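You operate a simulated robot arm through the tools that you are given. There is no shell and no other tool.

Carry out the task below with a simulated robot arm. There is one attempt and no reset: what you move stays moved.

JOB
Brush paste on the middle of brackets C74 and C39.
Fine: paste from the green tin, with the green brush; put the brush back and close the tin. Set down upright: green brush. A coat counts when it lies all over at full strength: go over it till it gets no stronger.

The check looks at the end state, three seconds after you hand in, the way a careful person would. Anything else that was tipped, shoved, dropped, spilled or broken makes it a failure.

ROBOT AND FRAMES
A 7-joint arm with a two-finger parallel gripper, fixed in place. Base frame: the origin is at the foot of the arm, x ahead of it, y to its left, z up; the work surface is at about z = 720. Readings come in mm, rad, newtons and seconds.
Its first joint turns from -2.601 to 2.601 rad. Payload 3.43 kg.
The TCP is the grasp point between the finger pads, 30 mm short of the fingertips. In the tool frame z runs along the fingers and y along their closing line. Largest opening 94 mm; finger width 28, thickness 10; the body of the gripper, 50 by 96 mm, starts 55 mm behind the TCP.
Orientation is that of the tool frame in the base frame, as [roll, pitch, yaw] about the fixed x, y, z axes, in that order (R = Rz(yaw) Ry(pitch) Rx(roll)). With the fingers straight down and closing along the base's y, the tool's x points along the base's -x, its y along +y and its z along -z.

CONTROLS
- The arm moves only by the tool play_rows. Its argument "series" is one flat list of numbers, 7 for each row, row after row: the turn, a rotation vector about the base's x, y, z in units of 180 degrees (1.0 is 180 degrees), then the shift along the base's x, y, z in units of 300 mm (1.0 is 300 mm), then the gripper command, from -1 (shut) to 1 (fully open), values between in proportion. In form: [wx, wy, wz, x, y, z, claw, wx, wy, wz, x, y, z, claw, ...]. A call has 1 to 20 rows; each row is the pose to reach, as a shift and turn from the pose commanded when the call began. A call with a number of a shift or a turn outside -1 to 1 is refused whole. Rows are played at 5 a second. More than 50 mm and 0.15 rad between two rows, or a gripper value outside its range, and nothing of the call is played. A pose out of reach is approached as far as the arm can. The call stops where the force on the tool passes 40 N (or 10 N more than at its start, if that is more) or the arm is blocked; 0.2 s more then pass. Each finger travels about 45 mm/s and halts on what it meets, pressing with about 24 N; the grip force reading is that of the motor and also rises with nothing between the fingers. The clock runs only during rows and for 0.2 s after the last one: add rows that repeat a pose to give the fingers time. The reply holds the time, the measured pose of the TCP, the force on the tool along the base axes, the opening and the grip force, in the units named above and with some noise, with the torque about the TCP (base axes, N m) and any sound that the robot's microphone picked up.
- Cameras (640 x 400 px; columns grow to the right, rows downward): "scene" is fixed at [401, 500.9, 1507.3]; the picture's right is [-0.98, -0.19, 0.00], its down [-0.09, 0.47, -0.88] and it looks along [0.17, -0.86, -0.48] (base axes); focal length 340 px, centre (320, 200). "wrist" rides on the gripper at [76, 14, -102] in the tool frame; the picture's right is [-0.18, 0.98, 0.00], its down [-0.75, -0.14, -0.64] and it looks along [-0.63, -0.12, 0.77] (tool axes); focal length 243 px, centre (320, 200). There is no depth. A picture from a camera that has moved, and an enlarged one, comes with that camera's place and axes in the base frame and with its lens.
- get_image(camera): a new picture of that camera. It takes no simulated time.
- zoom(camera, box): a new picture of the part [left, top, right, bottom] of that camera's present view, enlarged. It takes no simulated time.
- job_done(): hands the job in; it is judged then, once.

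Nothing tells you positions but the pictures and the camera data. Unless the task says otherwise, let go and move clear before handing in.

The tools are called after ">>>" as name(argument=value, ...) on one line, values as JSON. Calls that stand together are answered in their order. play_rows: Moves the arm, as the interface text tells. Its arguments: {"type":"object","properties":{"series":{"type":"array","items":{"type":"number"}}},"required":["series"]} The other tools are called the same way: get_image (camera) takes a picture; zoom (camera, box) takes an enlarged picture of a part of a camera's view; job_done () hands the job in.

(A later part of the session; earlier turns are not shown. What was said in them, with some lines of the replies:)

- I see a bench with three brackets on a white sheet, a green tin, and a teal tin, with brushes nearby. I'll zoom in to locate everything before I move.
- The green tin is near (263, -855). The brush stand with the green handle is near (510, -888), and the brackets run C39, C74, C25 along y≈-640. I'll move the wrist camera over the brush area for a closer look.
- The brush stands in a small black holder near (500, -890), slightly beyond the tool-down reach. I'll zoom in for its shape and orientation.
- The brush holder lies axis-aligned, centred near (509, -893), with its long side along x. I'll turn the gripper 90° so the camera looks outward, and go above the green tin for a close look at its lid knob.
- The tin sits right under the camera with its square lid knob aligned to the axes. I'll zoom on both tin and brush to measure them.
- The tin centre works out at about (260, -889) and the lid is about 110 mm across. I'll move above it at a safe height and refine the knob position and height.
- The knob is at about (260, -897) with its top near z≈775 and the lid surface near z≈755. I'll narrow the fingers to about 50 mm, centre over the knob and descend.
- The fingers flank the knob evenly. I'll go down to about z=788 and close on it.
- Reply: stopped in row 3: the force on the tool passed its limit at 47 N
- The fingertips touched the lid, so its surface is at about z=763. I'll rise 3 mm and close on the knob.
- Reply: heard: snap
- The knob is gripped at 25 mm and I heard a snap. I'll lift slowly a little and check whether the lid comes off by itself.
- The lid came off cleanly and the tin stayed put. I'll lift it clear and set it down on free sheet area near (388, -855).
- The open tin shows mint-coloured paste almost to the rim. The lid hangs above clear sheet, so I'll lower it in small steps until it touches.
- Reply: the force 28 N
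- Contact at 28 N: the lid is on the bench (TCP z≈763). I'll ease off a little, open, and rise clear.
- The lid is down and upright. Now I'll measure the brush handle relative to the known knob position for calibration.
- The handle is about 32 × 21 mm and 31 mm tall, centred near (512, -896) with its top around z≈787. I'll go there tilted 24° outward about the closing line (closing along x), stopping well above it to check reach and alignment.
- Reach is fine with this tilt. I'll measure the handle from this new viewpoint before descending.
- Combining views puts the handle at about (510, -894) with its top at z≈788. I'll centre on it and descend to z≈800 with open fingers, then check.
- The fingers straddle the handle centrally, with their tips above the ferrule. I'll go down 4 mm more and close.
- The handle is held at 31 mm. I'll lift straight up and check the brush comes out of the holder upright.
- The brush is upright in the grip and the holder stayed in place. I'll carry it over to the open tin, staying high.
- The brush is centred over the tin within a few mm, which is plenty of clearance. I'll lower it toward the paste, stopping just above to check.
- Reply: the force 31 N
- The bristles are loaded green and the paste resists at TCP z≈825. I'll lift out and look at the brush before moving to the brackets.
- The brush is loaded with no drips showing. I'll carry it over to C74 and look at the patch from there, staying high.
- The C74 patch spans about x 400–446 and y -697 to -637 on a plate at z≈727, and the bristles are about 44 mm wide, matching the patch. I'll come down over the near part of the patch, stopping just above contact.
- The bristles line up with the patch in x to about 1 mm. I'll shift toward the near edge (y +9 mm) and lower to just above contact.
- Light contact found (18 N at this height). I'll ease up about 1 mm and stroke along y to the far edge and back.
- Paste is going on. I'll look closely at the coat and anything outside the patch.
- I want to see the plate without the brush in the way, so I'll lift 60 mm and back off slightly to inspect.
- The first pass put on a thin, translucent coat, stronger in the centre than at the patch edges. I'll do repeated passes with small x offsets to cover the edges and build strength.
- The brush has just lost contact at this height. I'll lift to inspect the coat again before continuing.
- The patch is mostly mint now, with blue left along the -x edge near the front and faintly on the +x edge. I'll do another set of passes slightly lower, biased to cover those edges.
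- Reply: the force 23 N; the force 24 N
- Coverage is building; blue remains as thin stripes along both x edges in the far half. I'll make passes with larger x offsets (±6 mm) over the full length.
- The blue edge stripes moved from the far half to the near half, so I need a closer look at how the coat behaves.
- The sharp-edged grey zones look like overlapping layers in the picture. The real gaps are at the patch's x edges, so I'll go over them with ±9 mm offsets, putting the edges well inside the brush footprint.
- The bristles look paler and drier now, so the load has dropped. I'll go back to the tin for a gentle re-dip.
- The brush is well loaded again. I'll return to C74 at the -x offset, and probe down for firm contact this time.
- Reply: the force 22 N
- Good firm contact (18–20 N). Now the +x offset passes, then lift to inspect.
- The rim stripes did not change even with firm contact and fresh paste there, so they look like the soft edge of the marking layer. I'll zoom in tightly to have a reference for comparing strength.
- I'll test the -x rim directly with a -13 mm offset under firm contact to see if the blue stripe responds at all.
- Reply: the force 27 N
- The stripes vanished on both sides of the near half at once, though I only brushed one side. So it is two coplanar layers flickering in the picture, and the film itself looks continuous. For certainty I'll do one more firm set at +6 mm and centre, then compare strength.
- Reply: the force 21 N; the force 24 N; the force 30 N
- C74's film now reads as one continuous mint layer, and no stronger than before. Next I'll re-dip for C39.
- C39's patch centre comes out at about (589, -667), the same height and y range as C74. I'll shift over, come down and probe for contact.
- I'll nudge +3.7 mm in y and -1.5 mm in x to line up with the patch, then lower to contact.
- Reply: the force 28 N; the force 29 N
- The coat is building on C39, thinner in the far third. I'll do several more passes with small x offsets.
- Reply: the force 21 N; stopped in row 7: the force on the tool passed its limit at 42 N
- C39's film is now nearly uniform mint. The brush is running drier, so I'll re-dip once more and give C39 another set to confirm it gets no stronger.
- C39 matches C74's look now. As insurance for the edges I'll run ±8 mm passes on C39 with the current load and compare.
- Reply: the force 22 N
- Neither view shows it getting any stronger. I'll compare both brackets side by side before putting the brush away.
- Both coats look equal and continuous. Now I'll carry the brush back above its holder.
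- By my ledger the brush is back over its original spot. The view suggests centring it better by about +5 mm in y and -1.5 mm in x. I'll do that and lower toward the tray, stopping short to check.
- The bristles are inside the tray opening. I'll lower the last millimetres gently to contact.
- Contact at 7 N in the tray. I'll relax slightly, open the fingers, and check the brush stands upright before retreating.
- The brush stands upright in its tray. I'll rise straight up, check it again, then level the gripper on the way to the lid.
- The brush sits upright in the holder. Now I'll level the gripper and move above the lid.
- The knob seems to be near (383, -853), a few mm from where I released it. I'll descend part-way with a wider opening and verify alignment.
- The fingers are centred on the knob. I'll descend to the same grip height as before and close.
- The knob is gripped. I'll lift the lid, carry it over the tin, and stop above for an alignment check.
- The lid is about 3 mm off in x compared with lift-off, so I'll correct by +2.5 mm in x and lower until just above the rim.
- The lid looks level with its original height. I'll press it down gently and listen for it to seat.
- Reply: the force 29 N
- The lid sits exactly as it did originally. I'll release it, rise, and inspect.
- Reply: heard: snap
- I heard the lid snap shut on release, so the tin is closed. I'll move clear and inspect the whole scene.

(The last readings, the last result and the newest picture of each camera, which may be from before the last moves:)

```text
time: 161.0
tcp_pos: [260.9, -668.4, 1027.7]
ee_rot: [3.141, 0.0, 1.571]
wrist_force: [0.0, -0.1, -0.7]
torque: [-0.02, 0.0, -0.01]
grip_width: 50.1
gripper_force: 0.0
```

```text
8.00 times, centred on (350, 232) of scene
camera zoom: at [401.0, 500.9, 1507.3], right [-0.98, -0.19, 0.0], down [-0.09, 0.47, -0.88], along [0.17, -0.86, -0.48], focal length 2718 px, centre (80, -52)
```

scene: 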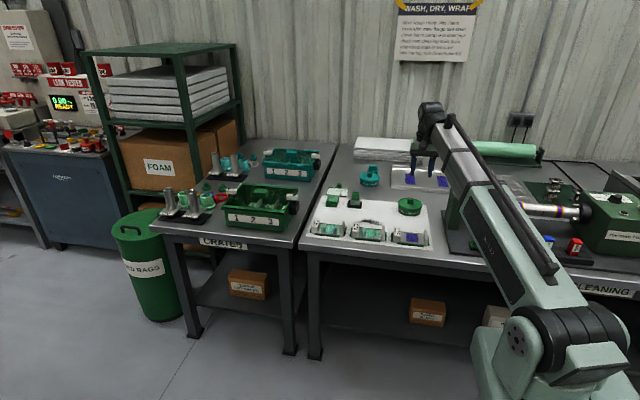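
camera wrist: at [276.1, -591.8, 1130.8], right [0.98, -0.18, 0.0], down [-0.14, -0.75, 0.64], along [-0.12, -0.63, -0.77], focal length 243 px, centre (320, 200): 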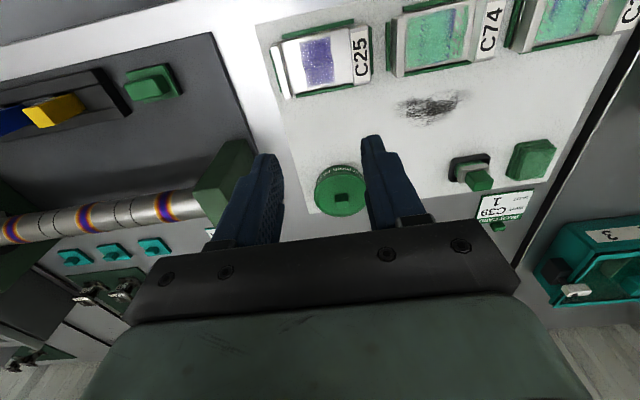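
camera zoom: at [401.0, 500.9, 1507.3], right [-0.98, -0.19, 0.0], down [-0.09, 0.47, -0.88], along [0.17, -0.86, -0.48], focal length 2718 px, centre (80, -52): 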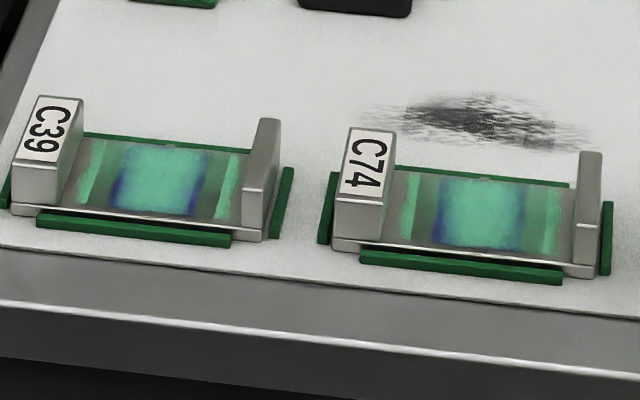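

Everything is in place. For a final check of coat strength I'll hold the wrist camera above C74 and C39.

>>> play_rows(series=[0, 0, 0, 0.12, 0, -0.08, 0.06, 0, 0, 0, 0.24, 0, -0.16, 0.06, 0, 0, 0, 0.36, 0, -0.24, 0.06, 0, 0, 0, 0.48, -0.01, -0.32, 0.06, 0, 0, 0, 0.54, -0.04, -0.42, 0.06, 0, 0, 0, 0.54, -0.04, -0.52, 0.06, 0, 0, 0, 0.54, -0.04, -0.56, 0.06, 0, 0, 0, 0.54, -0.04, -0.56, 0.06])

>>> get_image(camera="wrist")

>>> zoom(camera="wrist", box=[230, 20, 410, 180])

```text
time: 162.8
tcp_pos: [423.5, -680.3, 860.5]
ee_rot: [-3.141, 0.0, 1.569]
wrist_force: [0.3, -0.1, -0.3]
torque: [0.0, 0.01, -0.02]
grip_width: 49.7
gripper_force: 0.1
```

```text
taken
camera wrist: at [439.0, -603.9, 963.8], right [0.98, -0.18, 0.0], down [-0.14, -0.75, 0.64], along [-0.12, -0.63, -0.77], focal length 243 px, centre (320, 200)
```

wrist: 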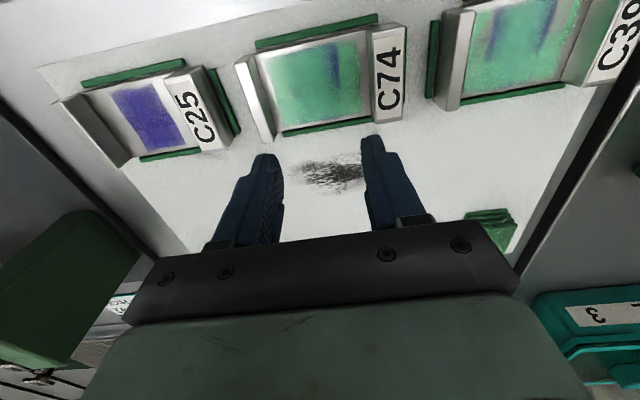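

```text
2.50 times, centred on (320, 100) of wrist
camera zoom: at [439.0, -603.9, 963.8], right [0.98, -0.18, 0.0], down [-0.14, -0.75, 0.64], along [-0.12, -0.63, -0.77], focal length 606 px, centre (320, 450)
```

zoom: 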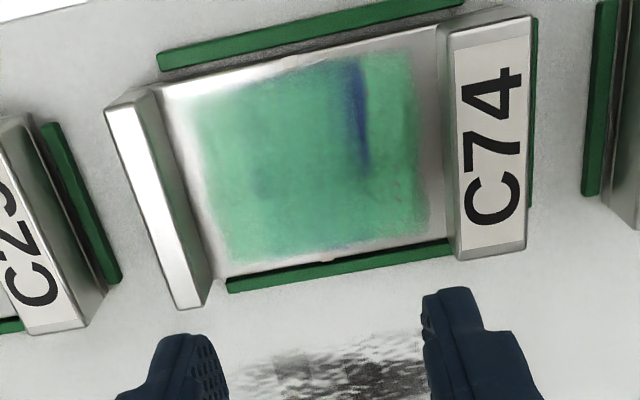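

>>> zoom(camera="wrist", box=[265, 30, 375, 130])

>>> play_rows(series=[0, 0, 0, 0.13, 0, 0.0, 0.06, 0, 0, 0, 0.26, 0, 0.0, 0.06, 0, 0, 0, 0.39, 0, 0.0, 0.06, 0, 0, 0, 0.55, 0.0, 0.0, 0.06, 0, 0, 0, 0.55, 0, 0, 0.06])

>>> zoom(camera="wrist", box=[265, 30, 375, 130])

```text
4.00 times, centred on (320, 80) of wrist
camera zoom: at [439.0, -603.9, 963.8], right [0.98, -0.18, 0.0], down [-0.14, -0.75, 0.64], along [-0.12, -0.63, -0.77], focal length 970 px, centre (320, 680)
```

zoom: 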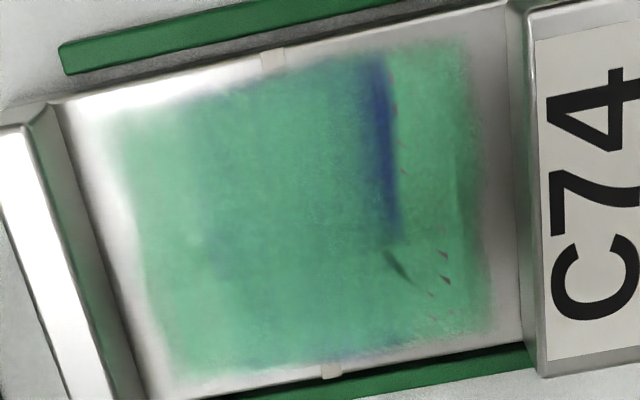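

```text
time: 164.0
tcp_pos: [586.8, -679.3, 858.2]
ee_rot: [-3.14, 0.0, 1.57]
wrist_force: [0.2, 0.2, 0.4]
torque: [-0.04, 0.03, 0.0]
grip_width: 49.8
gripper_force: 0.1
```

```text
4.00 times, centred on (320, 80) of wrist
camera zoom: at [602.1, -603.7, 961.2], right [0.98, -0.18, 0.0], down [-0.14, -0.75, 0.64], along [-0.12, -0.63, -0.77], focal length 970 px, centre (320, 680)
```

zoom: 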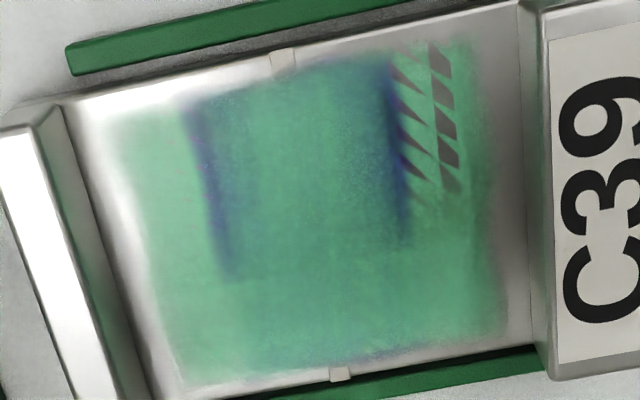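

Both films are continuous, with the same tone. I'll move clear and compare bracket positions with the first pictures.

>>> play_rows(series=[0, 0, 0, -0.1, 0.02, 0.1, 0.06, 0, 0, 0, -0.2, 0.04, 0.2, 0.06, 0, 0, 0, -0.3, 0.06, 0.3, 0.06, 0, 0, 0, -0.42, 0.06, 0.4, 0.06, 0, 0, 0, -0.54, 0.06, 0.5, 0.06, 0, 0, 0, -0.66, 0.06, 0.55, 0.06, 0, 0, 0, -0.8, 0.06, 0.6, 0.06, 0, 0, 0, -0.94, 0.06, 0.6, 0.06, 0, 0, 0, -1.0, 0.06, 0.6, 0.06, 0, 0, 0, -1.0, 0.06, 0.6, 0.06])

>>> zoom(camera="scene", box=[340, 210, 410, 250])

>>> zoom(camera="scene", box=[300, 210, 370, 250])

>>> zoom(camera="scene", box=[335, 180, 375, 215])

>>> zoom(camera="scene", box=[390, 185, 430, 225])

```text
time: 166.2
tcp_pos: [288.3, -662.3, 1039.4]
ee_rot: [-3.139, -0.001, 1.571]
wrist_force: [0.4, -0.2, 0.0]
torque: [-0.03, 0.01, -0.02]
grip_width: 50.0
gripper_force: 0.0
```

```text
9.14 times, centred on (375, 230) of scene
camera zoom: at [401.0, 500.9, 1507.3], right [-0.98, -0.19, 0.0], down [-0.09, 0.47, -0.88], along [0.17, -0.86, -0.48], focal length 3106 px, centre (-183, -74)
```

zoom: 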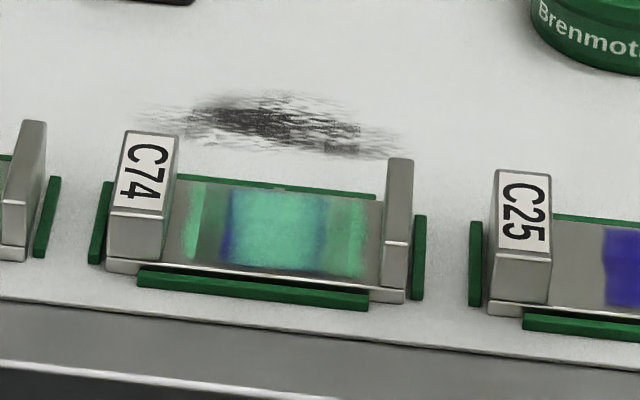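

```text
9.14 times, centred on (335, 230) of scene
camera zoom: at [401.0, 500.9, 1507.3], right [-0.98, -0.19, 0.0], down [-0.09, 0.47, -0.88], along [0.17, -0.86, -0.48], focal length 3106 px, centre (183, -74)
```

zoom: 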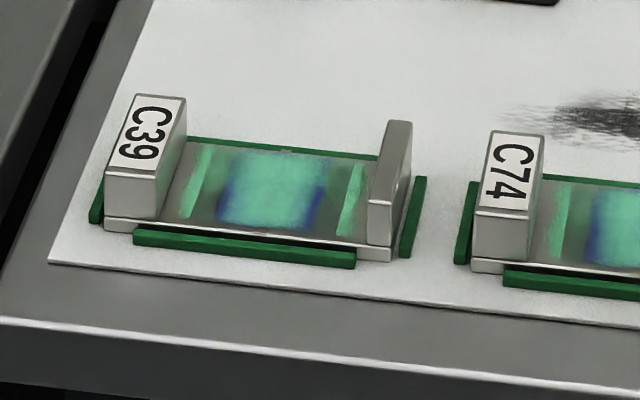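

```text
11.43 times, centred on (355, 198) of scene
camera zoom: at [401.0, 500.9, 1507.3], right [-0.98, -0.19, 0.0], down [-0.09, 0.47, -0.88], along [0.17, -0.86, -0.48], focal length 3882 px, centre (-80, 229)
```

zoom: 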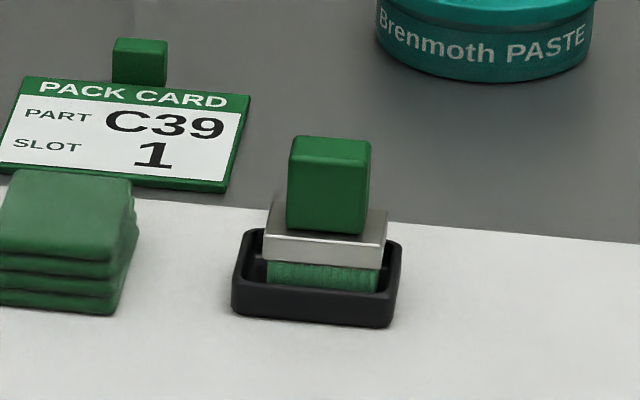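

```text
10.00 times, centred on (410, 205) of scene
camera zoom: at [401.0, 500.9, 1507.3], right [-0.98, -0.19, 0.0], down [-0.09, 0.47, -0.88], along [0.17, -0.86, -0.48], focal length 3397 px, centre (-580, 150)
```

zoom: 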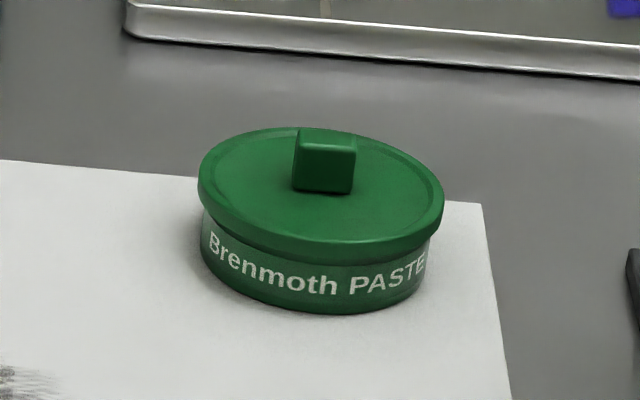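

Both brackets have a continuous coat over the middle. The brush is upright in its holder, the tin is closed and the arm is clear, so I'm handing in.

>>> job_done()

```text
The job is handed in.
```

I coated the middle of brackets C74 and C39 with paste from the green tin and handed the job in. No verdict came back.

- **Coats:** I re-dipped the brush and went over both brackets until further passes made no visible difference. The blue marking still shows through as thin stripes at the patch edges in some pictures. The stripes move between pictures even when nothing is touched, so I took them as a picture artefact. That is my judgement, not something I could confirm.
- **Paste beyond the marking:** On both brackets the paste shows about 17 mm past the blue marking on each side, towards the end walls. It stays on the bracket plates. It showed from the first pass, before I offset any strokes to reach the edges.
- **Brush and tin:** The green brush is standing upright in its holder. The lid is back on the tin, and I heard it snap shut when I let go.
- **Everything else:** The tin may have shifted about a millimetre while I fitted the lid. Apart from that nothing looks tipped, spilled or moved, and C25 was not touched.
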